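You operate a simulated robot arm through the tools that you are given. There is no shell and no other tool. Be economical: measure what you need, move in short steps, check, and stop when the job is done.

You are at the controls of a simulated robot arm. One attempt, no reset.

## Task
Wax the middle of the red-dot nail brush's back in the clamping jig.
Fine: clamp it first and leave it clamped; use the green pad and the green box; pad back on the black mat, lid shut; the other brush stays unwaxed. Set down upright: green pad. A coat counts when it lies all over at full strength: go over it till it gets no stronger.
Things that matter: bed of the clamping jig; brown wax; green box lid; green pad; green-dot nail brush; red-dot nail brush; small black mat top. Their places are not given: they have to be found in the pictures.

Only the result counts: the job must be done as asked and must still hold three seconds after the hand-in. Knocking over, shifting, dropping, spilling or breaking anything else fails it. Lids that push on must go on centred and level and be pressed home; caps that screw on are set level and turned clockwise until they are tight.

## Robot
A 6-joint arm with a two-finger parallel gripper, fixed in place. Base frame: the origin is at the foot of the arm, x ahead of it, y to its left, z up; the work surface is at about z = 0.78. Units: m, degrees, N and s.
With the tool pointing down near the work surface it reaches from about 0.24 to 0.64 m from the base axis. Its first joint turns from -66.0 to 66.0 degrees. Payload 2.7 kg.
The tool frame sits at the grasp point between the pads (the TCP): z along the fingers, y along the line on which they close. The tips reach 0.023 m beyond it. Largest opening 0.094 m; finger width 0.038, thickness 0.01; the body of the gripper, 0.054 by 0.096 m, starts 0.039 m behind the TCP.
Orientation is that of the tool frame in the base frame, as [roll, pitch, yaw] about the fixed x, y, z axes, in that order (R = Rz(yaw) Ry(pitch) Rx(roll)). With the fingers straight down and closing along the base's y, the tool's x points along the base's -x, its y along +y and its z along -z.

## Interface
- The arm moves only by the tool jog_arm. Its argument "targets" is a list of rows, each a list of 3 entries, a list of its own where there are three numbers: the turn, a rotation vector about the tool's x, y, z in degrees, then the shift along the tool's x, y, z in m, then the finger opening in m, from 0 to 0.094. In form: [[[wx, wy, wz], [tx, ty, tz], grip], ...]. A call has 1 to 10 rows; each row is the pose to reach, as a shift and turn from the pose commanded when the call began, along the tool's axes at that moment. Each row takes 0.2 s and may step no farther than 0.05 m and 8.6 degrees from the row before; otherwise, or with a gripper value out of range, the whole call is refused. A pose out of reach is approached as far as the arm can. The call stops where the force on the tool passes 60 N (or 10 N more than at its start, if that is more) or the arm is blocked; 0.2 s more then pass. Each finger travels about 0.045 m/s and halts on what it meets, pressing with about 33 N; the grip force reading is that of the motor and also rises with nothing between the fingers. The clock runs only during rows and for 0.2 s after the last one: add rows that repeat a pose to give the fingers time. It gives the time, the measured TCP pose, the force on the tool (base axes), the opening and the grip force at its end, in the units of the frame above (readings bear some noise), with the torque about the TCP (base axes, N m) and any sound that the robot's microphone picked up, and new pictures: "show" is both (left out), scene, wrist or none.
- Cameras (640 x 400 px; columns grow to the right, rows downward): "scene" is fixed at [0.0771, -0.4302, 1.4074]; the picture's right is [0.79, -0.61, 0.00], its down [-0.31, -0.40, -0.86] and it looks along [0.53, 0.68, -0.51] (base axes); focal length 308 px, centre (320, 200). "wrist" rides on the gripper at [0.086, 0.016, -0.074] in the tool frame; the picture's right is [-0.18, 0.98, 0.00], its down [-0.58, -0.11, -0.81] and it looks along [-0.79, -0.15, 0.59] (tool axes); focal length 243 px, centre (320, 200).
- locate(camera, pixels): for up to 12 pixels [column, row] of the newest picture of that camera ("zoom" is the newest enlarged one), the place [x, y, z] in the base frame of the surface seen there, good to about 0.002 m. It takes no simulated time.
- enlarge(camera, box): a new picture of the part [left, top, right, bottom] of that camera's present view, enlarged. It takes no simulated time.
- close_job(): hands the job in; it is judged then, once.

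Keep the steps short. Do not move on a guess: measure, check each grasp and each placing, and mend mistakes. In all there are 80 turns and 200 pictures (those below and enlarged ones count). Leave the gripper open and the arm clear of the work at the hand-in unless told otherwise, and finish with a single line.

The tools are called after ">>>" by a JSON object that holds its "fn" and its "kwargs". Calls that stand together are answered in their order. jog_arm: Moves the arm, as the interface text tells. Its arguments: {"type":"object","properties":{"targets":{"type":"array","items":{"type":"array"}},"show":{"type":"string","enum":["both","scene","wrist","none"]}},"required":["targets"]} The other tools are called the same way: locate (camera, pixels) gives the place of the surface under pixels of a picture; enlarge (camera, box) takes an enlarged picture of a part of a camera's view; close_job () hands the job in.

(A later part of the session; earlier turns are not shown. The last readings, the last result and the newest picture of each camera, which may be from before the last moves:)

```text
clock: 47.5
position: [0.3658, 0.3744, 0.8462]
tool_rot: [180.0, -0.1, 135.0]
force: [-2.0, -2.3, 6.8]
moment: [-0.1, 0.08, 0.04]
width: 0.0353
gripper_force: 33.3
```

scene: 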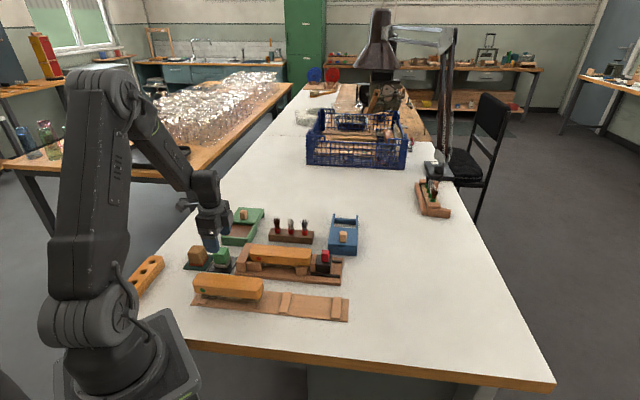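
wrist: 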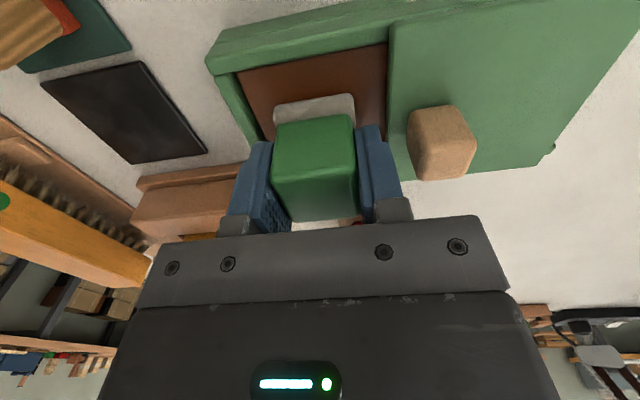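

It bears on the wax with about 7 N. I rub it gently about ±6 mm to load it.

>>> {"fn": "jog_arm", "kwargs": {"targets": [[[0, 0, 0], [0.005, 0, 0], 0.0], [[0, 0, 0], [0.005, -0.004, 0], 0.0], [[0, 0, 0], [-0.005, -0.004, 0], 0.0], [[0, 0, 0], [-0.005, 0.002, 0], 0.0], [[0, 0, 0], [0.005, 0.002, 0], 0.0], [[0, 0, 0], [0, 0, 0], 0.0], [[0, 0, 0], [0, 0, 0], 0.0], [[0, 0, 0], [0, 0, -0.004], 0.0], [[0, 0, 0], [0, 0, -0.018], 0.0], [[0, 0, 0], [0, 0, -0.035], 0.0]], "show": "wrist"}}

>>> {"fn": "enlarge", "kwargs": {"camera": "scene", "box": [205, 200, 275, 250]}}

```text
clock: 49.7
position: [0.365, 0.3761, 0.8787]
tool_rot: [-179.8, 0.0, 135.1]
force: [0.1, 1.1, -1.0]
moment: [0.02, 0.0, -0.01]
width: 0.0356
gripper_force: 33.0
```

wrist: 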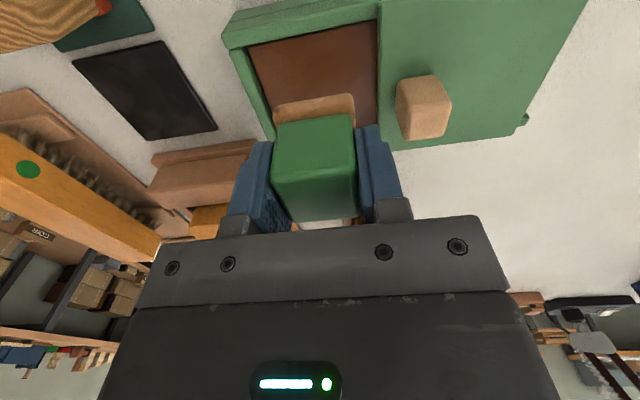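

```text
8.00 times, centred on (240, 225) of scene
```

zoom: 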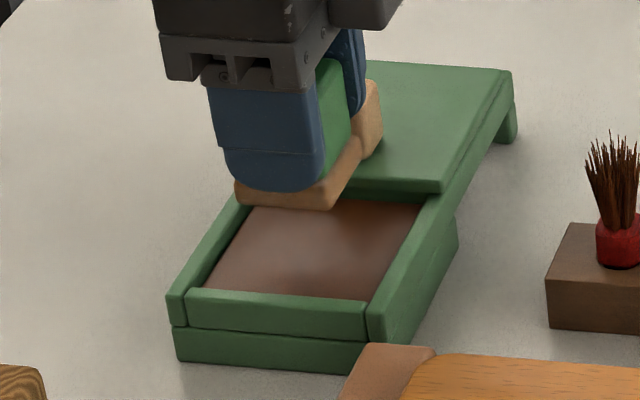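

The felt turned tan, so it is loaded. I carry it over the middle of the brush back at (0.400, 0.171), at height 0.905.

>>> {"fn": "jog_arm", "kwargs": {"targets": [[[0, 0, 0], [0, 0, -0.015], 0.0], [[0, 0, 0], [-0.012, -0.008, -0.025], 0.0], [[0, 0, 0], [-0.036, -0.025, -0.025], 0.0], [[0, 0, 0], [-0.064, -0.045, -0.025], 0.0], [[0, 0, 0], [-0.092, -0.065, -0.025], 0.0], [[0, 0, 0], [-0.12, -0.085, -0.025], 0.0], [[0, 0, 0], [-0.146, -0.103, -0.025], 0.0], [[0, 0, 0], [-0.163, -0.115, -0.025], 0.0], [[0, 0, 0], [-0.169, -0.1195, -0.02], 0.0], [[0, 0, 0], [-0.169, -0.1195, -0.012], 0.0]], "show": "wrist"}}

>>> {"fn": "enlarge", "kwargs": {"camera": "scene", "box": [230, 215, 340, 290]}}

```text
clock: 51.9
position: [0.4, 0.1698, 0.8928]
tool_rot: [180.0, 0.0, 135.1]
force: [0.8, -0.2, -0.2]
moment: [0.0, 0.0, 0.0]
width: 0.0353
gripper_force: 33.3
```

wrist: 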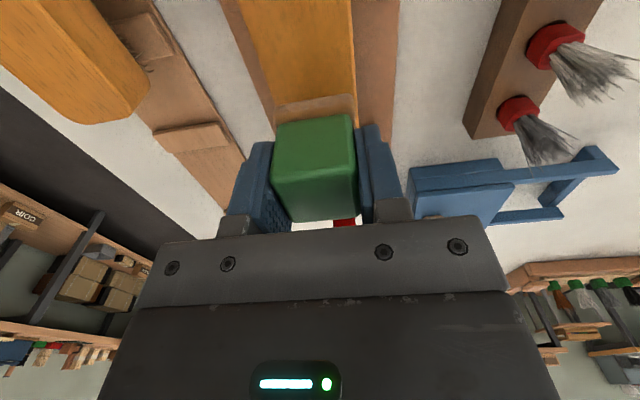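

```text
5.33 times, centred on (285, 252) of scene
```

zoom: 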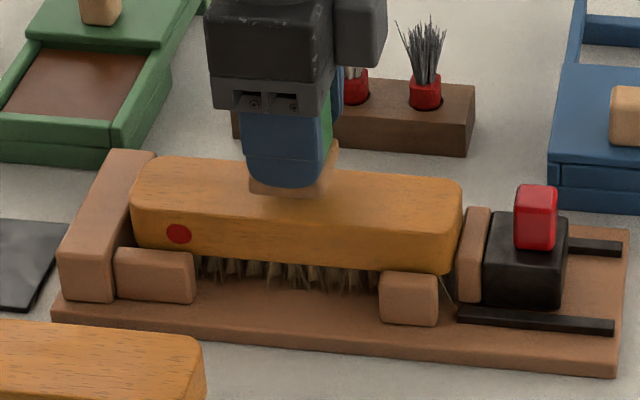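

The pad is over the middle. I lower in small steps onto the back.

>>> {"fn": "jog_arm", "kwargs": {"targets": [[[0, 0, 0], [0, 0, 0.005], 0.0], [[0, 0, 0], [0, 0, 0.009], 0.0], [[0, 0, 0], [0, 0, 0.011], 0.0], [[0, 0, 0], [0, 0, 0.0115], 0.0], [[0, 0, 0], [0, 0, 0.0115], 0.0]], "show": "none"}}

```text
clock: 53.1
position: [0.3989, 0.1705, 0.8814]
tool_rot: [-179.9, 0.0, 135.1]
force: [0.7, -0.5, 0.5]
moment: [0.01, 0.0, 0.0]
width: 0.0353
gripper_force: 32.7
```

Barely touching yet. I go 1.5 mm lower.

>>> {"fn": "jog_arm", "kwargs": {"targets": [[[0, 0, 0], [0, 0, 0.0008], 0.0], [[0, 0, 0], [0, 0, 0.0015], 0.0], [[0, 0, 0], [0, 0, 0.0015], 0.0]], "show": "none"}}

```text
clock: 53.9
position: [0.4, 0.1706, 0.8814]
tool_rot: [179.9, -0.1, 135.1]
force: [-9.4, -1.9, 27.8]
moment: [-0.02, 0.42, 0.0]
width: 0.0354
gripper_force: 32.6
```

28 N is more than needed; I ease 0.8 mm and stroke along the brush ±15 mm on two lanes.

>>> {"fn": "jog_arm", "kwargs": {"targets": [[[0, 0, 0], [0, 0, -0.0008], 0.0], [[0, 0, 0], [0.007, -0.005, -0.0008], 0.0], [[0, 0, 0], [0.015, -0.005, -0.0008], 0.0], [[0, 0, 0], [0.007, -0.005, -0.0008], 0.0], [[0, 0, 0], [0, -0.005, -0.0008], 0.0], [[0, 0, 0], [-0.008, -0.005, -0.0008], 0.0], [[0, 0, 0], [-0.015, -0.005, -0.0008], 0.0], [[0, 0, 0], [-0.015, 0.003, -0.0008], 0.0], [[0, 0, 0], [-0.007, 0.003, -0.0008], 0.0], [[0, 0, 0], [0, 0.003, -0.0008], 0.0]], "show": "none"}}

>>> {"fn": "jog_arm", "kwargs": {"targets": [[[0, 0, 0], [0.008, 0, 0], 0.0], [[0, 0, 0], [0.015, 0, 0], 0.0], [[0, 0, 0], [0.007, 0, 0], 0.0], [[0, 0, 0], [0, 0, 0], 0.0], [[0, 0, 0], [0, -0.003, 0], 0.0], [[0, 0, 0], [0, -0.003, -0.005], 0.0], [[0, 0, 0], [0, -0.003, -0.025], 0.0], [[0, 0, 0], [0, 0.03, -0.045], 0.0], [[0, 0, 0], [0, 0.065, -0.045], 0.0]], "show": "wrist"}}

>>> {"fn": "enlarge", "kwargs": {"camera": "scene", "box": [230, 215, 340, 290]}}

```text
clock: 56.1
position: [0.4027, 0.1723, 0.8794]
tool_rot: [-180.0, 0.0, 135.1]
force: [4.5, -3.2, 9.6]
moment: [-0.13, -0.2, 0.0]
width: 0.0354
gripper_force: 32.6
```

```text
clock: 58.1
position: [0.4501, 0.2203, 0.923]
tool_rot: [-179.9, 0.0, 135.2]
force: [0.1, 0.4, -0.6]
moment: [-0.02, 0.02, 0.0]
width: 0.0353
gripper_force: 33.0
```

wrist: 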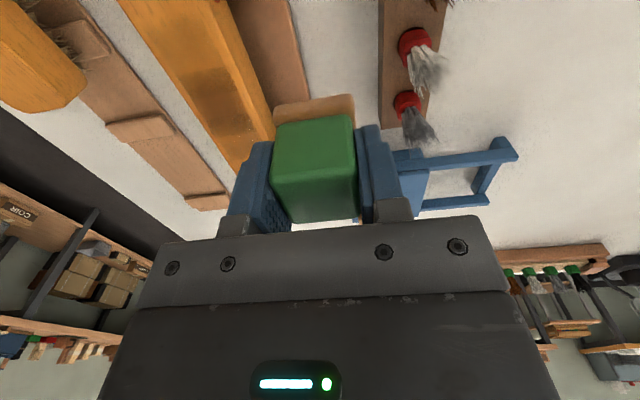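

```text
5.33 times, centred on (285, 252) of scene
```

zoom: 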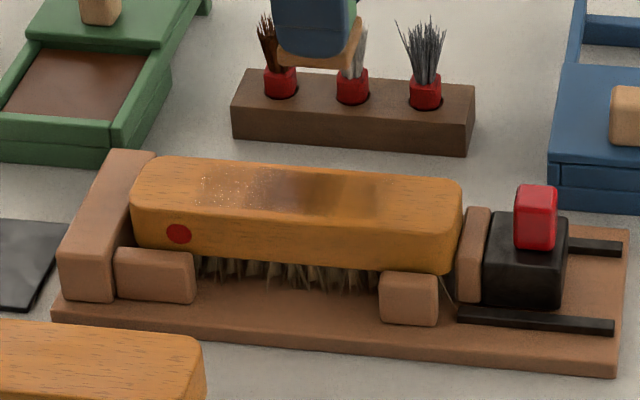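

A coat shows: darker in the middle, thinner to the sides. I enlarge it and check the felt didn't touch the holder's brushes.

>>> {"fn": "enlarge", "kwargs": {"camera": "scene", "box": [252, 238, 322, 275]}}

>>> {"fn": "locate", "kwargs": {"camera": "zoom", "pixels": [[125, 75], [420, 95], [115, 140], [410, 165], [230, 120], [350, 90], [230, 180], [300, 60]]}}

>>> {"fn": "enlarge", "kwargs": {"camera": "scene", "box": [265, 205, 325, 250]}}

>>> {"fn": "locate", "kwargs": {"camera": "zoom", "pixels": [[255, 75], [425, 90], [115, 70], [110, 150], [200, 120]]}}

```text
9.14 times, centred on (287, 256) of scene
```

zoom: 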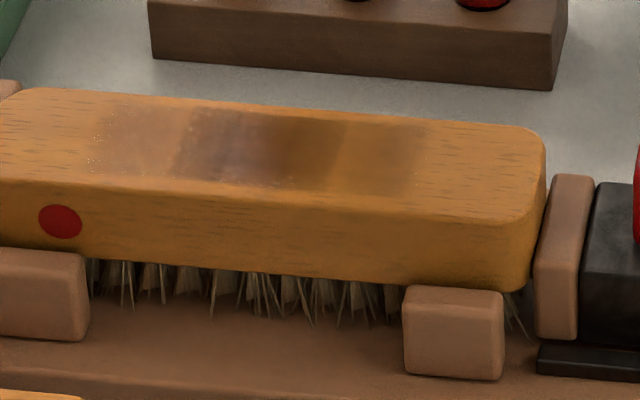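

```text
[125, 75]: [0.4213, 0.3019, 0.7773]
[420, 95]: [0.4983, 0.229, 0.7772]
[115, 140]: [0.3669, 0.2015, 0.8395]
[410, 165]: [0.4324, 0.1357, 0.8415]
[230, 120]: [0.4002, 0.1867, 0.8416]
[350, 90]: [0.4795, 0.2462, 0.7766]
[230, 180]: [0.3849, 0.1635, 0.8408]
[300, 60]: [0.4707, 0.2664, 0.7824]
```

```text
8.89 times, centred on (295, 228) of scene
```

zoom: 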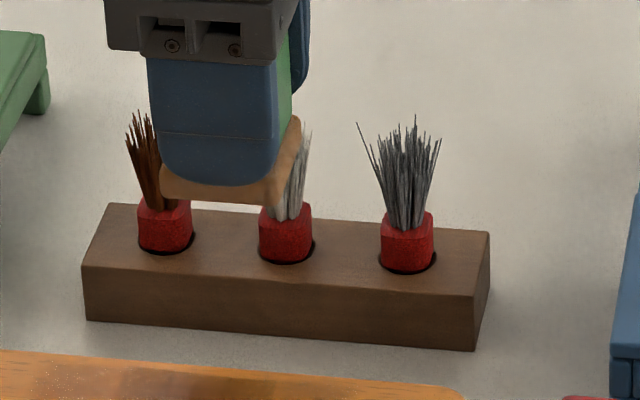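

```text
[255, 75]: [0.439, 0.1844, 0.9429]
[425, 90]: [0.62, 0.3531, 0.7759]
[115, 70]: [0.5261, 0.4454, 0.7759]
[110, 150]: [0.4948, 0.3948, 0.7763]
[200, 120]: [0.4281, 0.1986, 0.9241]
```

The coat spans the middle, but unevenly. The holder is untouched. I return the pad to the back for more strokes.

>>> {"fn": "jog_arm", "kwargs": {"targets": [[[0, 0, 0], [0, -0.035, 0], 0.0], [[0, 0, 0], [0, -0.065, 0.005], 0.0], [[0, 0, 0], [0, -0.065, 0.03], 0.0], [[0, 0, 0], [0, -0.065, 0.042], 0.0], [[0, 0, 0], [0, -0.065, 0.045], 0.0], [[0, 0, 0], [0, -0.065, 0.0455], 0.0], [[0, 0, 0], [0, -0.065, 0.0455], 0.0]], "show": "none"}}

>>> {"fn": "jog_arm", "kwargs": {"targets": [[[0, 0, 0], [0.01, 0, 0], 0.0], [[0, 0, 0], [0.02, 0, 0], 0.0], [[0, 0, 0], [0.007, 0, 0], 0.0], [[0, 0, 0], [-0.007, 0, 0], 0.0], [[0, 0, 0], [-0.02, 0, 0], 0.0], [[0, 0, 0], [-0.02, -0.008, 0], 0.0], [[0, 0, 0], [-0.007, -0.008, 0], 0.0], [[0, 0, 0], [0.007, -0.008, 0], 0.0], [[0, 0, 0], [0.02, -0.008, 0], 0.0], [[0, 0, 0], [0.02, 0, 0], 0.0]], "show": "none"}}

>>> {"fn": "jog_arm", "kwargs": {"targets": [[[0, 0, 0], [-0.013, 0, 0], 0.0], [[0, 0, 0], [-0.027, 0, 0], 0.0], [[0, 0, 0], [-0.04, 0, 0], 0.0], [[0, 0, 0], [-0.04, -0.008, 0], 0.0], [[0, 0, 0], [-0.027, -0.008, 0], 0.0], [[0, 0, 0], [-0.013, -0.008, 0], 0.0], [[0, 0, 0], [0, -0.008, 0], 0.0], [[0, 0, 0], [0, 0, 0], 0.0], [[0, 0, 0], [-0.01, 0, 0], 0.0], [[0, 0, 0], [-0.02, 0, 0], 0.0]], "show": "none"}}

>>> {"fn": "jog_arm", "kwargs": {"targets": [[[0, 0, 0], [0, 0, -0.01], 0.0], [[0, 0, 0], [0, 0, -0.035], 0.0], [[0, 0, 0], [0, 0.035, -0.045], 0.0], [[0, 0, 0], [0, 0.065, -0.045], 0.0]], "show": "wrist"}}

>>> {"fn": "enlarge", "kwargs": {"camera": "scene", "box": [252, 238, 322, 275]}}

```text
clock: 59.7
position: [0.4035, 0.1723, 0.8791]
tool_rot: [179.9, 0.1, 135.1]
force: [0.9, 0.0, 5.4]
moment: [-0.08, -0.08, 0.01]
width: 0.0352
gripper_force: 33.2
```

```text
clock: 61.9
position: [0.3861, 0.1862, 0.8802]
tool_rot: [-179.9, 0.0, 135.0]
force: [-3.0, -1.9, 8.8]
moment: [-0.1, 0.02, -0.05]
width: 0.0354
gripper_force: 33.5
```

```text
clock: 64.1
position: [0.4019, 0.1738, 0.8802]
tool_rot: [179.9, 0.0, 135.1]
force: [-1.8, 1.5, 4.6]
moment: [-0.01, 0.05, -0.02]
width: 0.0351
gripper_force: 32.9
```

```text
clock: 65.1
position: [0.4483, 0.2203, 0.9266]
tool_rot: [180.0, 0.0, 135.1]
force: [0.4, -0.8, -0.3]
moment: [-0.04, 0.01, 0.01]
width: 0.0355
gripper_force: 32.9
```

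wrist: 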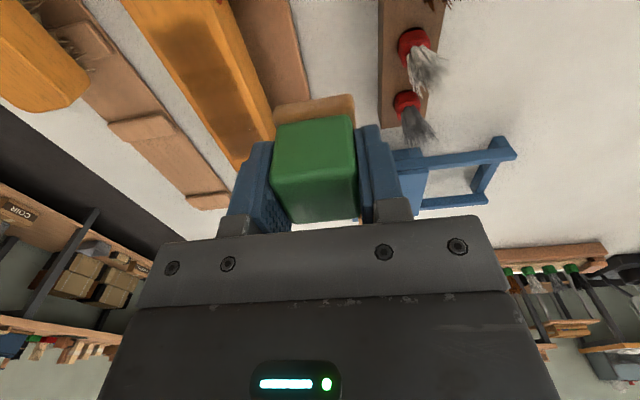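

```text
9.14 times, centred on (287, 256) of scene
```

zoom: 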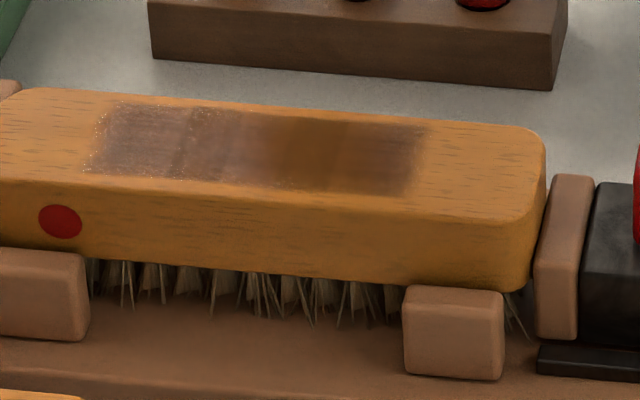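

The coat is a block in four bands, darker now but still uneven. I make two more rounds of strokes, ±28 mm on two lanes, and compare.

>>> {"fn": "jog_arm", "kwargs": {"targets": [[[0, 0, 0], [0, -0.035, 0], 0.0], [[0, 0, 0], [0, -0.065, 0.005], 0.0], [[0, 0, 0], [0, -0.065, 0.03], 0.0], [[0, 0, 0], [0, -0.065, 0.042], 0.0], [[0, 0, 0], [0, -0.065, 0.045], 0.0], [[0, 0, 0], [0, -0.065, 0.0457], 0.0], [[0, 0, 0], [0.009, -0.065, 0.0457], 0.0], [[0, 0, 0], [0.018, -0.065, 0.0457], 0.0], [[0, 0, 0], [0.028, -0.065, 0.0457], 0.0]], "show": "none"}}

>>> {"fn": "jog_arm", "kwargs": {"targets": [[[0, 0, 0], [-0.014, 0, 0], 0.0], [[0, 0, 0], [-0.028, 0, 0], 0.0], [[0, 0, 0], [-0.042, 0, 0], 0.0], [[0, 0, 0], [-0.056, 0, 0], 0.0], [[0, 0, 0], [-0.056, -0.008, 0], 0.0], [[0, 0, 0], [-0.042, -0.008, 0], 0.0], [[0, 0, 0], [-0.028, -0.008, 0], 0.0], [[0, 0, 0], [-0.014, -0.008, 0], 0.0], [[0, 0, 0], [0, -0.008, 0], 0.0], [[0, 0, 0], [0, 0, 0], 0.0]], "show": "none"}}

>>> {"fn": "jog_arm", "kwargs": {"targets": [[[0, 0, 0], [-0.014, 0, 0], 0.0], [[0, 0, 0], [-0.028, 0, 0], 0.0], [[0, 0, 0], [-0.042, 0, 0], 0.0], [[0, 0, 0], [-0.056, 0, 0], 0.0], [[0, 0, 0], [-0.056, -0.008, 0], 0.0], [[0, 0, 0], [-0.042, -0.008, 0], 0.0], [[0, 0, 0], [-0.028, -0.008, 0], 0.0], [[0, 0, 0], [-0.028, 0, 0], 0.0]], "show": "none"}}

>>> {"fn": "jog_arm", "kwargs": {"targets": [[[0, 0, 0], [0, 0, -0.01], 0.0], [[0, 0, 0], [0, 0, -0.035], 0.0], [[0, 0, 0], [0, 0.035, -0.045], 0.0], [[0, 0, 0], [0, 0.065, -0.045], 0.0]], "show": "none"}}

>>> {"fn": "enlarge", "kwargs": {"camera": "scene", "box": [252, 238, 322, 275]}}

```text
clock: 67.1
position: [0.3829, 0.1941, 0.8804]
tool_rot: [179.9, -0.1, 135.1]
force: [4.5, -3.7, 11.8]
moment: [-0.19, -0.15, 0.03]
width: 0.0352
gripper_force: 33.5
```

```text
clock: 69.3
position: [0.3801, 0.1902, 0.8796]
tool_rot: [-179.8, 0.0, 135.0]
force: [-10.2, -9.5, 30.7]
moment: [-0.1, 0.22, 0.06]
width: 0.0356
gripper_force: 33.3
```

```text
clock: 71.1
position: [0.4003, 0.1737, 0.8793]
tool_rot: [-179.7, -0.1, 135.1]
force: [-6.2, -8.0, 24.1]
moment: [-0.09, 0.18, 0.01]
width: 0.0356
gripper_force: 33.4
```

```text
clock: 72.1
position: [0.4483, 0.2185, 0.9244]
tool_rot: [180.0, 0.1, 135.2]
force: [0.0, 0.3, -0.6]
moment: [0.0, 0.0, -0.01]
width: 0.0352
gripper_force: 33.0
```

```text
9.14 times, centred on (287, 256) of scene
```

zoom: 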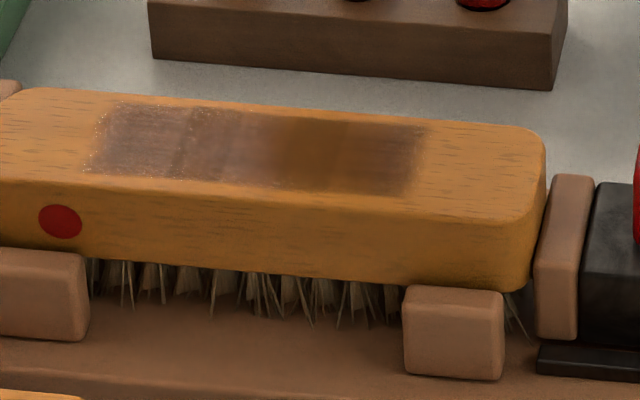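

No visible change from the last round; band 3 (columns 270-345) still looks weaker, perhaps because the pad is spent. I reload it in the wax over the known path.

>>> {"fn": "jog_arm", "kwargs": {"targets": [[[0, 0, 0], [0.015, 0.005, 0], 0.0], [[0, 0, 0], [0.045, 0.014, 0], 0.0], [[0, 0, 0], [0.08, 0.024, 0], 0.0], [[0, 0, 0], [0.115, 0.035, 0], 0.0], [[0, 0, 0], [0.145, 0.044, 0], 0.0], [[0, 0, 0], [0.165, 0.05, 0], 0.0], [[0, 0, 0], [0.169, 0.0515, 0.015], 0.0], [[0, 0, 0], [0.169, 0.0515, 0.04], 0.0], [[0, 0, 0], [0.169, 0.0515, 0.065], 0.0], [[0, 0, 0], [0.169, 0.0515, 0.07], 0.0]], "show": "wrist"}}

>>> {"fn": "jog_arm", "kwargs": {"targets": [[[0, 0, 0], [0, 0, 0.004], 0.0], [[0, 0, 0], [0, 0, 0.007], 0.0], [[0, 0, 0], [0, 0, 0.0085], 0.0], [[0, 0, 0], [0, 0, 0.0085], 0.0]], "show": "none"}}

```text
clock: 74.3
position: [0.3653, 0.3743, 0.8523]
tool_rot: [179.9, 0.0, 135.0]
force: [1.4, -0.8, 0.1]
moment: [-0.03, 0.0, -0.04]
width: 0.0356
gripper_force: 33.5
```

wrist: 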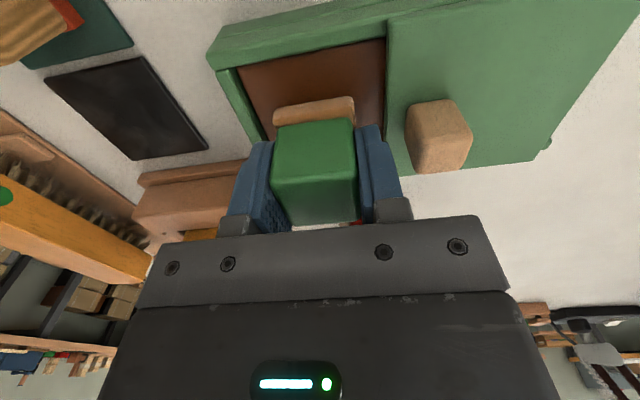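

```text
clock: 75.3
position: [0.3666, 0.3756, 0.8456]
tool_rot: [-180.0, 0.0, 135.2]
force: [0.1, 0.0, -1.0]
moment: [-0.01, 0.01, -0.01]
width: 0.0354
gripper_force: 33.4
```

Not touching yet here. I lower 1.5 mm more and read.

>>> {"fn": "jog_arm", "kwargs": {"targets": [[[0, 0, 0], [0, 0, 0.0008], 0.0], [[0, 0, 0], [0, 0, 0.0015], 0.0], [[0, 0, 0], [0, 0, 0.0015], 0.0]], "show": "none"}}

```text
clock: 76.1
position: [0.3649, 0.3744, 0.8437]
tool_rot: [-180.0, 0.1, 135.2]
force: [-0.5, 0.4, 0.2]
moment: [0.02, 0.04, -0.03]
width: 0.0354
gripper_force: 33.7
```

>>> {"fn": "jog_arm", "kwargs": {"targets": [[[0, 0, 0], [0, 0, 0.0006], 0.0], [[0, 0, 0], [0, 0, 0.0012], 0.0], [[0, 0, 0], [0, 0, 0.0012], 0.0]], "show": "none"}}

```text
clock: 76.9
position: [0.3658, 0.3744, 0.8438]
tool_rot: [180.0, -0.1, 135.2]
force: [-0.2, -2.1, 9.2]
moment: [-0.07, 0.08, 0.0]
width: 0.0353
gripper_force: 33.0
```

It bears with about 10 N; the pad has slid about 2 mm up in the fingers, which I note for the return. I rub and lift.

>>> {"fn": "jog_arm", "kwargs": {"targets": [[[0, 0, 0], [0.005, 0, 0], 0.0], [[0, 0, 0], [0.005, -0.004, 0], 0.0], [[0, 0, 0], [-0.005, -0.004, 0], 0.0], [[0, 0, 0], [-0.005, 0.002, 0], 0.0], [[0, 0, 0], [0.005, 0.002, 0], 0.0], [[0, 0, 0], [0, 0, 0], 0.0], [[0, 0, 0], [0, 0, 0], 0.0], [[0, 0, 0], [0, 0, -0.006], 0.0], [[0, 0, 0], [0, 0, -0.03], 0.0], [[0, 0, 0], [0, 0, -0.06], 0.0]], "show": "none"}}

>>> {"fn": "enlarge", "kwargs": {"camera": "scene", "box": [205, 195, 275, 250]}}

```text
clock: 79.1
position: [0.3667, 0.3743, 0.902]
tool_rot: [-179.8, 0.1, 135.1]
force: [0.2, 0.1, 0.5]
moment: [0.0, -0.01, 0.04]
width: 0.0356
gripper_force: 32.4
```

```text
7.27 times, centred on (240, 222) of scene
```

zoom: 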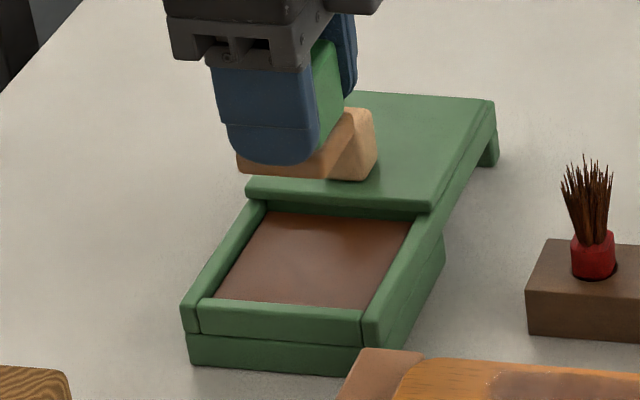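

The felt is coated. Back over the brush middle, hovering at about 0.890.

>>> {"fn": "jog_arm", "kwargs": {"targets": [[[0, 0, 0], [-0.012, -0.008, -0.005], 0.0], [[0, 0, 0], [-0.036, -0.025, -0.005], 0.0], [[0, 0, 0], [-0.064, -0.045, -0.005], 0.0], [[0, 0, 0], [-0.092, -0.065, -0.005], 0.0], [[0, 0, 0], [-0.12, -0.085, -0.005], 0.0], [[0, 0, 0], [-0.146, -0.103, -0.005], 0.0], [[0, 0, 0], [-0.163, -0.115, -0.005], 0.0], [[0, 0, 0], [-0.169, -0.1165, 0.005], 0.0], [[0, 0, 0], [-0.169, -0.1165, 0.017], 0.0], [[0, 0, 0], [-0.169, -0.1165, 0.0215], 0.0]], "show": "none"}}

>>> {"fn": "jog_arm", "kwargs": {"targets": [[[0, 0, 0], [0, 0, 0.001], 0.0], [[0, 0, 0], [0, 0, 0.002], 0.0], [[0, 0, 0], [0, 0, 0.002], 0.0]], "show": "none"}}

```text
clock: 81.3
position: [0.4023, 0.1719, 0.8808]
tool_rot: [180.0, 0.0, 135.1]
force: [-0.1, -0.6, -1.1]
moment: [-0.01, 0.04, 0.03]
width: 0.0354
gripper_force: 33.2
```

```text
clock: 82.1
position: [0.4016, 0.1725, 0.8792]
tool_rot: [-180.0, 0.0, 135.1]
force: [-0.3, 0.5, -1.2]
moment: [-0.01, 0.02, -0.01]
width: 0.0354
gripper_force: 33.0
```

Not touching; 1.3 mm lower.

>>> {"fn": "jog_arm", "kwargs": {"targets": [[[0, 0, 0], [0, 0, 0.0007], 0.0], [[0, 0, 0], [0, 0, 0.0013], 0.0], [[0, 0, 0], [0, 0, 0.0013], 0.0]], "show": "none"}}

```text
clock: 82.9
position: [0.4017, 0.173, 0.8791]
tool_rot: [179.9, 0.0, 135.1]
force: [-7.0, -0.7, 20.4]
moment: [-0.07, 0.35, -0.01]
width: 0.0353
gripper_force: 32.7
```

Now 20 N. I ease 0.4 mm and run three rounds of strokes, then lift aside and compare.

>>> {"fn": "jog_arm", "kwargs": {"targets": [[[0, 0, 0], [0, 0, -0.0004], 0.0], [[0, 0, 0], [0.014, 0, -0.0004], 0.0], [[0, 0, 0], [0.028, 0, -0.0004], 0.0], [[0, 0, 0], [0.028, -0.008, -0.0004], 0.0], [[0, 0, 0], [0.014, -0.008, -0.0004], 0.0], [[0, 0, 0], [0, -0.008, -0.0004], 0.0], [[0, 0, 0], [-0.014, -0.008, -0.0004], 0.0], [[0, 0, 0], [-0.028, -0.008, -0.0004], 0.0], [[0, 0, 0], [-0.028, 0, -0.0004], 0.0], [[0, 0, 0], [-0.014, 0, -0.0004], 0.0]], "show": "none"}}

>>> {"fn": "jog_arm", "kwargs": {"targets": [[[0, 0, 0], [0.014, 0, 0], 0.0], [[0, 0, 0], [0.028, 0, 0], 0.0], [[0, 0, 0], [0.042, 0, 0], 0.0], [[0, 0, 0], [0.042, -0.008, 0], 0.0], [[0, 0, 0], [0.028, -0.008, 0], 0.0], [[0, 0, 0], [0.014, -0.008, 0], 0.0], [[0, 0, 0], [0, -0.008, 0], 0.0], [[0, 0, 0], [-0.014, -0.008, 0], 0.0], [[0, 0, 0], [-0.014, 0, 0], 0.0], [[0, 0, 0], [0, 0, 0], 0.0]], "show": "none"}}

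>>> {"fn": "jog_arm", "kwargs": {"targets": [[[0, 0, 0], [0.014, 0, 0], 0.0], [[0, 0, 0], [0.028, 0, 0], 0.0], [[0, 0, 0], [0.028, -0.008, 0], 0.0], [[0, 0, 0], [0.014, -0.008, 0], 0.0], [[0, 0, 0], [0.014, 0, 0], 0.0], [[0, 0, 0], [0.014, 0, -0.01], 0.0], [[0, 0, 0], [0.014, 0, -0.035], 0.0], [[0, 0, 0], [0.014, 0.035, -0.045], 0.0], [[0, 0, 0], [0.014, 0.065, -0.045], 0.0]], "show": "none"}}

>>> {"fn": "enlarge", "kwargs": {"camera": "scene", "box": [252, 238, 322, 275]}}

```text
clock: 85.1
position: [0.4135, 0.1642, 0.8792]
tool_rot: [179.8, 0.1, 135.1]
force: [5.0, -3.1, 15.4]
moment: [-0.15, -0.03, -0.01]
width: 0.0355
gripper_force: 33.2
```

```text
clock: 87.3
position: [0.4148, 0.1638, 0.8777]
tool_rot: [179.8, 0.2, 135.2]
force: [6.1, -6.1, 21.0]
moment: [-0.21, -0.02, 0.09]
width: 0.0354
gripper_force: 32.7
```

```text
clock: 89.3
position: [0.4496, 0.2173, 0.9242]
tool_rot: [-179.9, 0.1, 135.2]
force: [0.9, 0.0, 0.1]
moment: [0.02, 0.0, 0.0]
width: 0.0354
gripper_force: 33.3
```

```text
9.14 times, centred on (287, 256) of scene
```

zoom: 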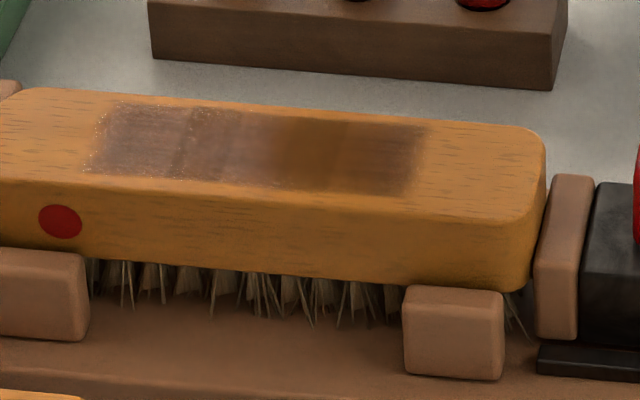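

Unchanged after reloading and three rounds: it gets no stronger. I check the coat from the wrist camera's side too.

>>> {"fn": "jog_arm", "kwargs": {"targets": [[[0, 0, 0], [0.03, 0.02, -0.02], 0.0], [[0, 0, 0], [0.06, 0.02, -0.03], 0.0]], "show": "wrist"}}

>>> {"fn": "enlarge", "kwargs": {"camera": "wrist", "box": [110, 0, 310, 180]}}

```text
clock: 89.9
position: [0.4212, 0.2755, 0.9549]
tool_rot: [-180.0, 0.1, 135.1]
force: [-0.3, 0.7, -0.7]
moment: [-0.02, 0.01, -0.01]
width: 0.0355
gripper_force: 33.2
```

wrist: 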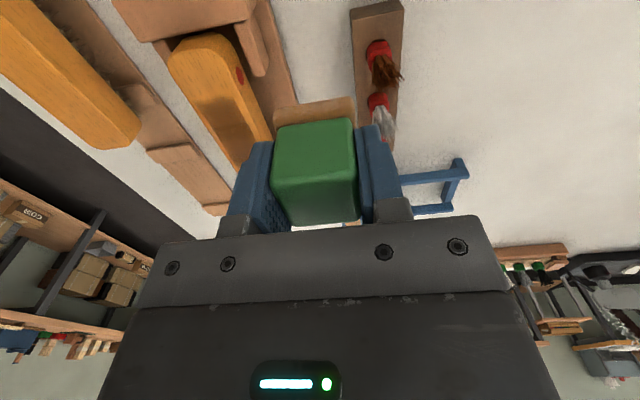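

```text
2.22 times, centred on (210, 90) of wrist
```

zoom: 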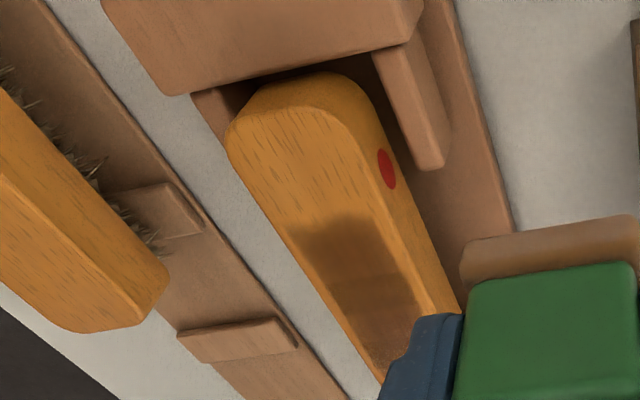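

From here part is hidden. I move back a little so the whole coat is seen beside the fingers.

>>> {"fn": "jog_arm", "kwargs": {"targets": [[[0, 0, 0], [0.032, 0.019, -0.01], 0.0], [[0, 0, 0], [0.063, 0.038, -0.01], 0.0], [[0, 0, 0], [0.063, 0.038, -0.01], 0.0]], "show": "wrist"}}

>>> {"fn": "enlarge", "kwargs": {"camera": "wrist", "box": [120, 40, 270, 230]}}

>>> {"fn": "enlarge", "kwargs": {"camera": "scene", "box": [262, 242, 307, 268]}}

```text
clock: 90.7
position: [0.4049, 0.3456, 0.9633]
tool_rot: [179.9, 0.0, 135.0]
force: [0.4, -0.2, 0.1]
moment: [0.0, 0.0, -0.03]
width: 0.0351
gripper_force: 33.0
```

wrist: 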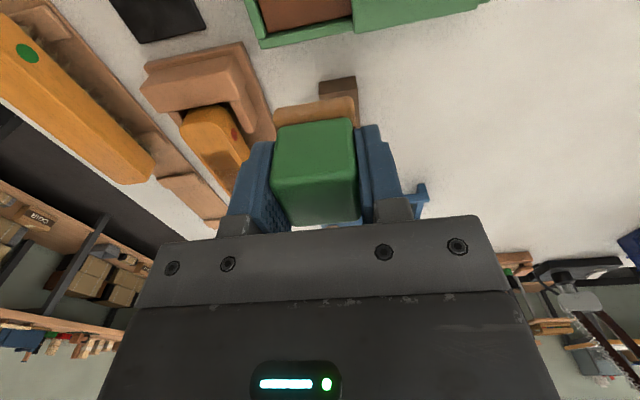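

```text
2.11 times, centred on (195, 135) of wrist
```

zoom: 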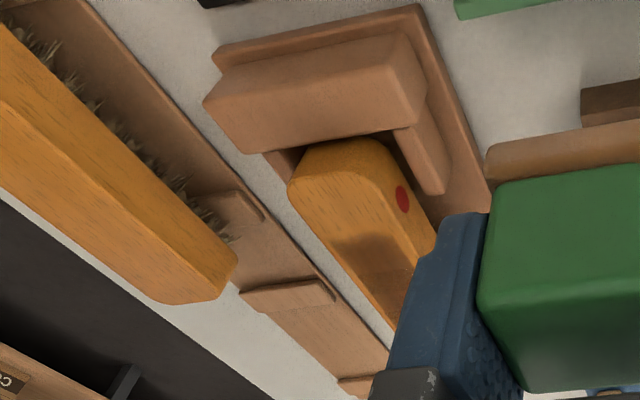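

```text
14.22 times, centred on (284, 255) of scene
```

zoom: 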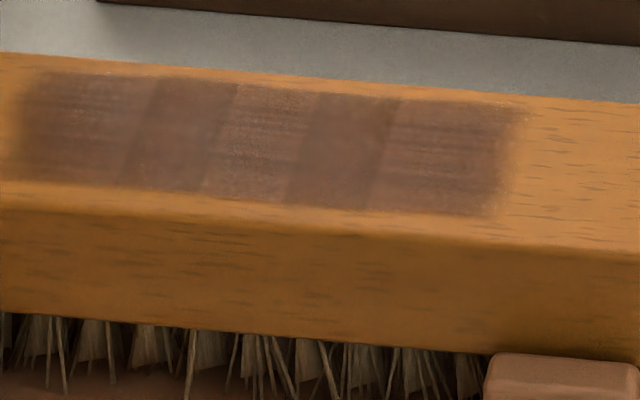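

With the arm out of the light, the coat looks evenly dark in five bands. To be sure it's saturated, I do one more pair of rounds and then compare from this same pose.

>>> {"fn": "jog_arm", "kwargs": {"targets": [[[0, 0, 0], [-0.02, -0.02, 0], 0.0], [[0, 0, 0], [-0.046, -0.046, 0], 0.0], [[0, 0, 0], [-0.072, -0.072, 0], 0.0], [[0, 0, 0], [-0.098, -0.098, 0], 0.0], [[0, 0, 0], [-0.118, -0.118, 0.005], 0.0], [[0, 0, 0], [-0.123, -0.123, 0.03], 0.0], [[0, 0, 0], [-0.123, -0.123, 0.06], 0.0], [[0, 0, 0], [-0.123, -0.123, 0.08], 0.0], [[0, 0, 0], [-0.123, -0.123, 0.0845], 0.0], [[0, 0, 0], [-0.123, -0.123, 0.085], 0.0]], "show": "none"}}

>>> {"fn": "jog_arm", "kwargs": {"targets": [[[0, 0, 0], [0.014, 0, 0], 0.0], [[0, 0, 0], [0.03, 0, 0], 0.0], [[0, 0, 0], [0.03, -0.008, 0], 0.0], [[0, 0, 0], [0.014, -0.008, 0], 0.0], [[0, 0, 0], [0, -0.008, 0], 0.0], [[0, 0, 0], [-0.014, -0.008, 0], 0.0], [[0, 0, 0], [-0.03, -0.008, 0], 0.0], [[0, 0, 0], [-0.03, 0, 0], 0.0], [[0, 0, 0], [-0.014, 0, 0], 0.0], [[0, 0, 0], [0, 0, 0], 0.0]], "show": "none"}}

>>> {"fn": "jog_arm", "kwargs": {"targets": [[[0, 0, 0], [0.014, 0, 0], 0.0], [[0, 0, 0], [0.03, 0, 0], 0.0], [[0, 0, 0], [0.03, -0.008, 0], 0.0], [[0, 0, 0], [0.014, -0.008, 0], 0.0], [[0, 0, 0], [0, -0.008, 0], 0.0], [[0, 0, 0], [-0.014, -0.008, 0], 0.0], [[0, 0, 0], [-0.03, -0.008, 0], 0.0], [[0, 0, 0], [-0.03, 0, 0], 0.0], [[0, 0, 0], [-0.014, 0, 0], 0.0], [[0, 0, 0], [0, 0, 0], 0.0]], "show": "none"}}

>>> {"fn": "jog_arm", "kwargs": {"targets": [[[0, 0, 0], [0, 0, -0.01], 0.0], [[0, 0, 0], [0, 0, -0.04], 0.0], [[0, 0, 0], [0, 0, -0.075], 0.0], [[0, 0, 0], [0.03, 0.03, -0.085], 0.0], [[0, 0, 0], [0.06, 0.06, -0.085], 0.0], [[0, 0, 0], [0.09, 0.09, -0.085], 0.0], [[0, 0, 0], [0.123, 0.123, -0.085], 0.0], [[0, 0, 0], [0.123, 0.123, -0.085], 0.0]], "show": "none"}}

>>> {"fn": "enlarge", "kwargs": {"camera": "scene", "box": [262, 242, 307, 268]}}

```text
clock: 92.9
position: [0.4021, 0.1734, 0.8781]
tool_rot: [180.0, 0.0, 135.2]
force: [-8.6, -0.7, 20.2]
moment: [-0.07, 0.37, 0.01]
width: 0.0355
gripper_force: 33.2
```

```text
clock: 95.1
position: [0.402, 0.1739, 0.8798]
tool_rot: [-179.9, 0.0, 135.1]
force: [-0.1, -0.7, -1.0]
moment: [0.01, -0.02, -0.05]
width: 0.0353
gripper_force: 32.9
```

```text
clock: 97.3
position: [0.4022, 0.1714, 0.8783]
tool_rot: [180.0, 0.0, 135.2]
force: [-0.5, -0.5, -0.3]
moment: [0.01, 0.0, -0.01]
width: 0.0352
gripper_force: 33.4
```

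```text
clock: 99.1
position: [0.4033, 0.3466, 0.9625]
tool_rot: [179.9, 0.0, 135.1]
force: [0.0, 0.2, -0.4]
moment: [0.0, 0.0, 0.02]
width: 0.0353
gripper_force: 32.6
```

```text
14.22 times, centred on (284, 255) of scene
```

zoom: 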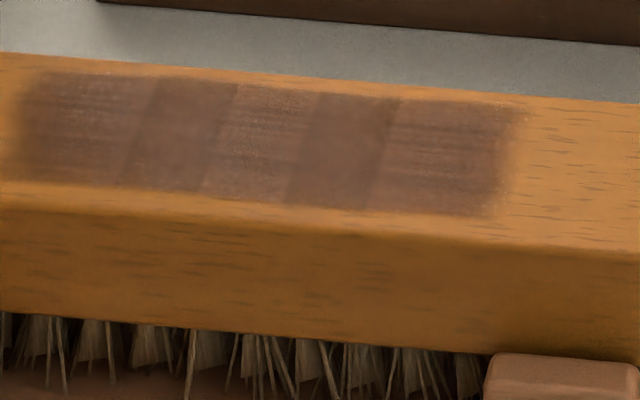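

No change again: the coat is saturated. Now I return the pad over the black mat at its original spot and lower it to about 12 mm above.

>>> {"fn": "jog_arm", "kwargs": {"targets": [[[0, 0, 0], [0.01, -0.026, 0], 0.0], [[0, 0, 0], [0.024, -0.06, 0], 0.0], [[0, 0, 0], [0.038, -0.096, 0], 0.0], [[0, 0, 0], [0.049, -0.125, 0], 0.0], [[0, 0, 0], [0.053, -0.1345, 0.01], 0.0], [[0, 0, 0], [0.053, -0.1345, 0.045], 0.0], [[0, 0, 0], [0.053, -0.1345, 0.085], 0.0], [[0, 0, 0], [0.053, -0.1345, 0.115], 0.0], [[0, 0, 0], [0.053, -0.1345, 0.133], 0.0], [[0, 0, 0], [0.053, -0.1345, 0.133], 0.0]], "show": "wrist"}}

>>> {"fn": "enlarge", "kwargs": {"camera": "scene", "box": [182, 215, 262, 278]}}

```text
clock: 101.3
position: [0.2681, 0.2887, 0.8288]
tool_rot: [-179.9, 0.0, 135.1]
force: [-1.0, 0.3, 0.2]
moment: [-0.02, 0.03, 0.0]
width: 0.0353
gripper_force: 33.2
```

wrist: 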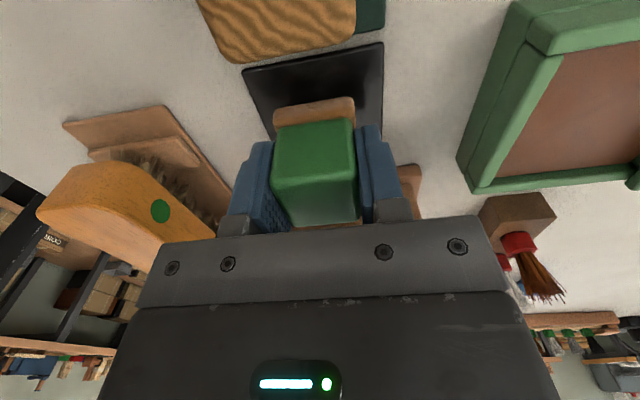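

```text
6.35 times, centred on (222, 246) of scene
```

zoom: 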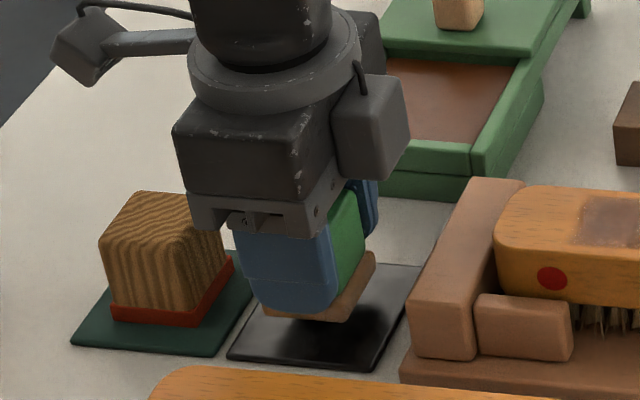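

It is over the mat. I lower 9 mm and then feel for contact.

>>> {"fn": "jog_arm", "kwargs": {"targets": [[[0, 0, 0], [0, 0, 0.005], 0.0], [[0, 0, 0], [0, 0, 0.009], 0.0], [[0, 0, 0], [0, 0, 0.0105], 0.0], [[0, 0, 0], [0, 0, 0.0105], 0.0]], "show": "none"}}

>>> {"fn": "jog_arm", "kwargs": {"targets": [[[0, 0, 0], [0, 0, 0.0007], 0.0], [[0, 0, 0], [0, 0, 0.0014], 0.0], [[0, 0, 0], [0, 0, 0.0014], 0.0]], "show": "none"}}

```text
clock: 102.3
position: [0.2675, 0.2893, 0.8193]
tool_rot: [-179.9, 0.0, 135.1]
force: [0.1, -0.2, 0.1]
moment: [0.0, 0.01, -0.02]
width: 0.0352
gripper_force: 32.9
```

```text
clock: 103.1
position: [0.2687, 0.2897, 0.8203]
tool_rot: [-179.9, 0.0, 135.1]
force: [-1.2, -2.9, 12.1]
moment: [-0.15, 0.07, 0.01]
width: 0.0355
gripper_force: 32.8
```

It stands on the mat with 12 N. I ease slightly, open, and rise straight up.

>>> {"fn": "jog_arm", "kwargs": {"targets": [[[0, 0, 0], [0, 0, -0.0006], 0.0], [[0, 0, 0], [0, 0, -0.0006], 0.045], [[0, 0, 0], [0, 0, -0.0006], 0.06], [[0, 0, 0], [0, 0, -0.0006], 0.06], [[0, 0, 0], [0, 0, -0.015], 0.06], [[0, 0, 0], [0, 0, -0.05], 0.06], [[0, 0, 0], [0, 0, -0.09], 0.06], [[0, 0, 0], [0, 0, -0.125], 0.06]], "show": "wrist"}}

>>> {"fn": "enlarge", "kwargs": {"camera": "scene", "box": [182, 215, 262, 278]}}

```text
clock: 104.9
position: [0.2685, 0.2878, 0.9443]
tool_rot: [-180.0, 0.1, 135.1]
force: [-0.1, -0.2, 0.1]
moment: [0.02, 0.0, -0.05]
width: 0.0599
gripper_force: 0.1
```

wrist: 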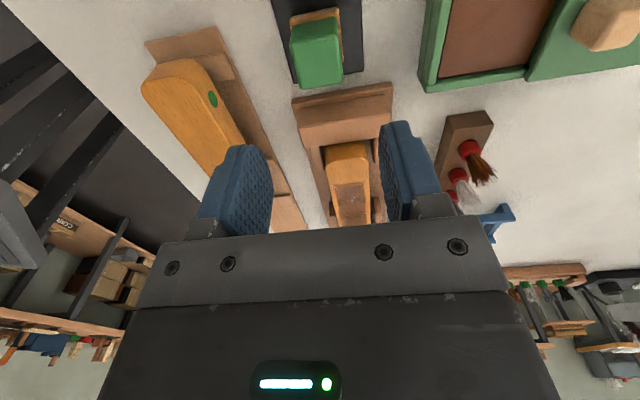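

```text
6.35 times, centred on (222, 246) of scene
```

zoom: 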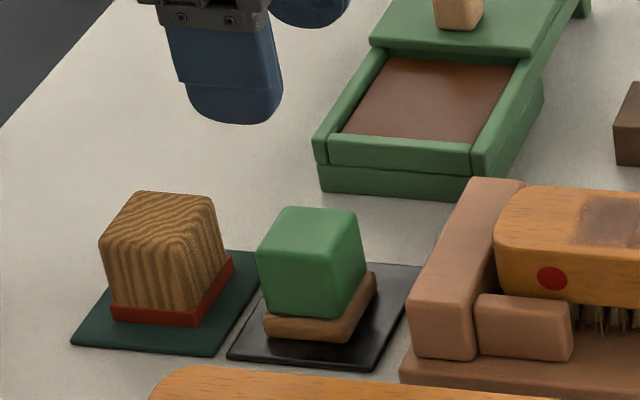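

The pad stands upright on the mat. I look at the coat from this side, and move over the lid's knob at (0.403, 0.415).

>>> {"fn": "enlarge", "kwargs": {"camera": "wrist", "box": [290, 80, 400, 230]}}

>>> {"fn": "jog_arm", "kwargs": {"targets": [[[0, 0, 0], [-0.0013, 0.045, 0], 0.06], [[0, 0, 0], [-0.0028, 0.092, 0], 0.06], [[0, 0, 0], [-0.0043, 0.138, 0], 0.06], [[0, 0, 0], [-0.0057, 0.1845, 0], 0.06], [[0, 0, 0], [-0.0057, 0.1845, 0.035], 0.06], [[0, 0, 0], [-0.0057, 0.1845, 0.06], 0.06], [[0, 0, 0], [-0.0057, 0.1845, 0.06], 0.06]], "show": "wrist"}}

>>> {"fn": "enlarge", "kwargs": {"camera": "scene", "box": [205, 190, 275, 250]}}

```text
2.67 times, centred on (345, 155) of wrist
```

zoom: 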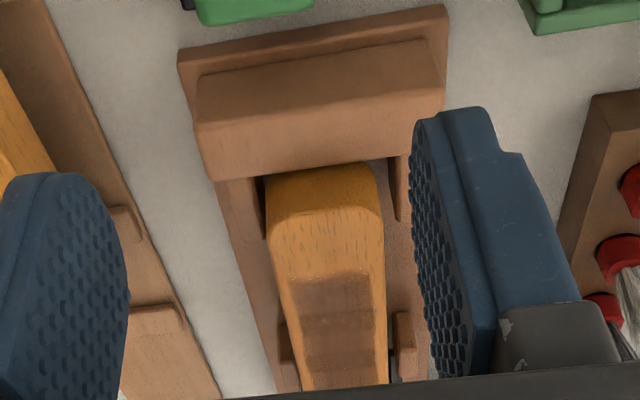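

```text
clock: 106.5
position: [0.4032, 0.4161, 0.8837]
tool_rot: [179.9, 0.0, 135.1]
force: [-1.2, 0.7, -0.3]
moment: [0.01, -0.01, 0.0]
width: 0.0602
gripper_force: 0.0
```

wrist: 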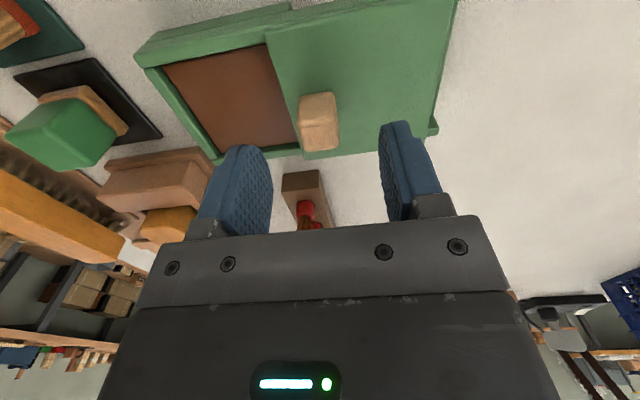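

```text
6.67 times, centred on (240, 220) of scene
```

zoom: 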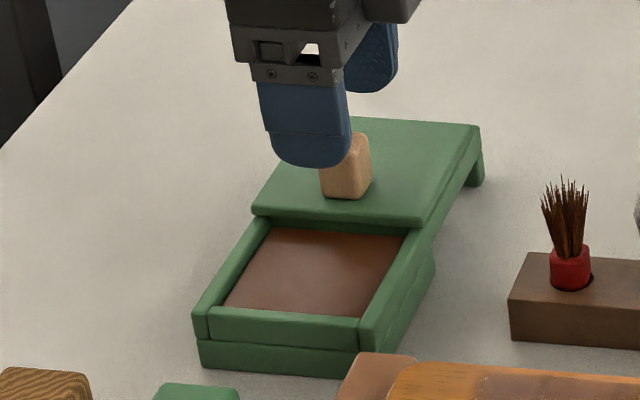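

The coat looks complete from this side too. Knob is centred between the fingers; I lower and grip it.

>>> {"fn": "jog_arm", "kwargs": {"targets": [[[0, 0, 0], [0, 0, 0.02], 0.06], [[0, 0, 0], [0, 0, 0.036], 0.05], [[0, 0, 0], [0, 0, 0.036], 0.03], [[0, 0, 0], [0, 0, 0.036], 0.0], [[0, 0, 0], [0, 0, 0.036], 0.0], [[0, 0, 0], [0, 0, 0.036], 0.0]], "show": "none"}}

>>> {"fn": "jog_arm", "kwargs": {"targets": [[[0, 0, 0], [0, -0.005, 0], 0.0], [[0, 0, 0], [0, -0.013, 0], 0.0], [[0, 0, 0], [0, -0.021, 0], 0.0], [[0, 0, 0], [0, -0.029, 0], 0.0], [[0, 0, 0], [0, -0.037, 0], 0.0], [[0, 0, 0], [0, -0.045, 0], 0.0], [[0, 0, 0], [0, -0.053, 0], 0.0], [[0, 0, 0], [0, -0.06, 0], 0.0]], "show": "none"}}

>>> {"fn": "enlarge", "kwargs": {"camera": "scene", "box": [205, 190, 275, 250]}}

```text
clock: 107.9
position: [0.4023, 0.4168, 0.8468]
tool_rot: [-180.0, -0.1, 135.1]
force: [-1.3, 0.4, 0.7]
moment: [0.05, 0.01, -0.05]
width: 0.0217
gripper_force: 45.0
```

```text
clock: 109.7
position: [0.3602, 0.375, 0.8489]
tool_rot: [179.9, -0.1, 135.1]
force: [-15.2, 15.9, 17.7]
moment: [0.26, 0.98, -0.24]
width: 0.0214
gripper_force: 44.5
```

```text
6.67 times, centred on (240, 220) of scene
```

zoom: 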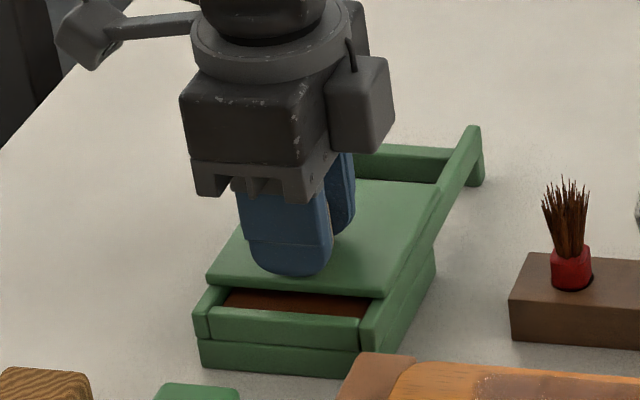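

About 19 mm remain, with some side load. I shift 1.5 mm to relieve it and continue closing.

>>> {"fn": "jog_arm", "kwargs": {"targets": [[[0, 0, 0], [0.0015, 0, -0.0005], 0.0], [[0, 0, 0], [0.0015, -0.005, -0.0005], 0.0], [[0, 0, 0], [0.0015, -0.01, -0.0005], 0.0], [[0, 0, 0], [0.0015, -0.014, -0.0005], 0.0], [[0, 0, 0], [0.0015, -0.017, -0.0005], 0.0], [[0, 0, 0], [0.0015, -0.019, -0.0005], 0.0], [[0, 0, 0], [0.0015, -0.02, -0.0005], 0.0]], "show": "none"}}

>>> {"fn": "enlarge", "kwargs": {"camera": "scene", "box": [205, 190, 275, 250]}}

```text
clock: 111.3
position: [0.3458, 0.3605, 0.847]
tool_rot: [179.8, 0.1, 135.2]
force: [-9.6, 17.7, 16.7]
moment: [-0.43, 0.11, -0.11]
width: 0.0213
gripper_force: 45.2
```

```text
6.67 times, centred on (240, 220) of scene
```

zoom: 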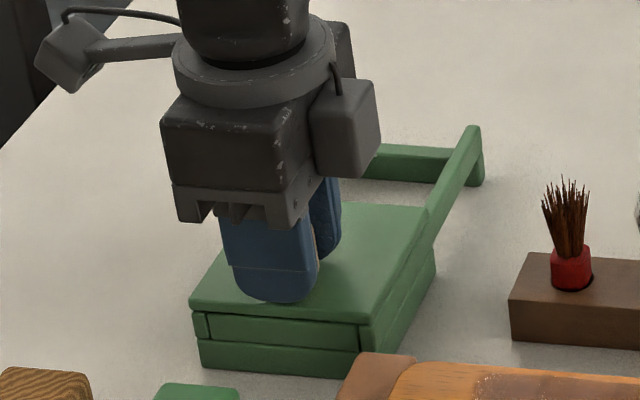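

It looks the same as the shut view. I press 1.5 mm more to confirm the stop.

>>> {"fn": "jog_arm", "kwargs": {"targets": [[[0, 0, 0], [0.001, -0.0008, 0], 0.0], [[0, 0, 0], [0.001, -0.0015, 0], 0.0], [[0, 0, 0], [0.001, -0.0015, 0], 0.0]], "show": "none"}}

```text
clock: 112.1
position: [0.3463, 0.3604, 0.8475]
tool_rot: [179.8, 0.0, 134.9]
force: [9.9, 12.0, 5.3]
moment: [0.43, 0.21, -0.08]
width: 0.022
gripper_force: 45.0
```

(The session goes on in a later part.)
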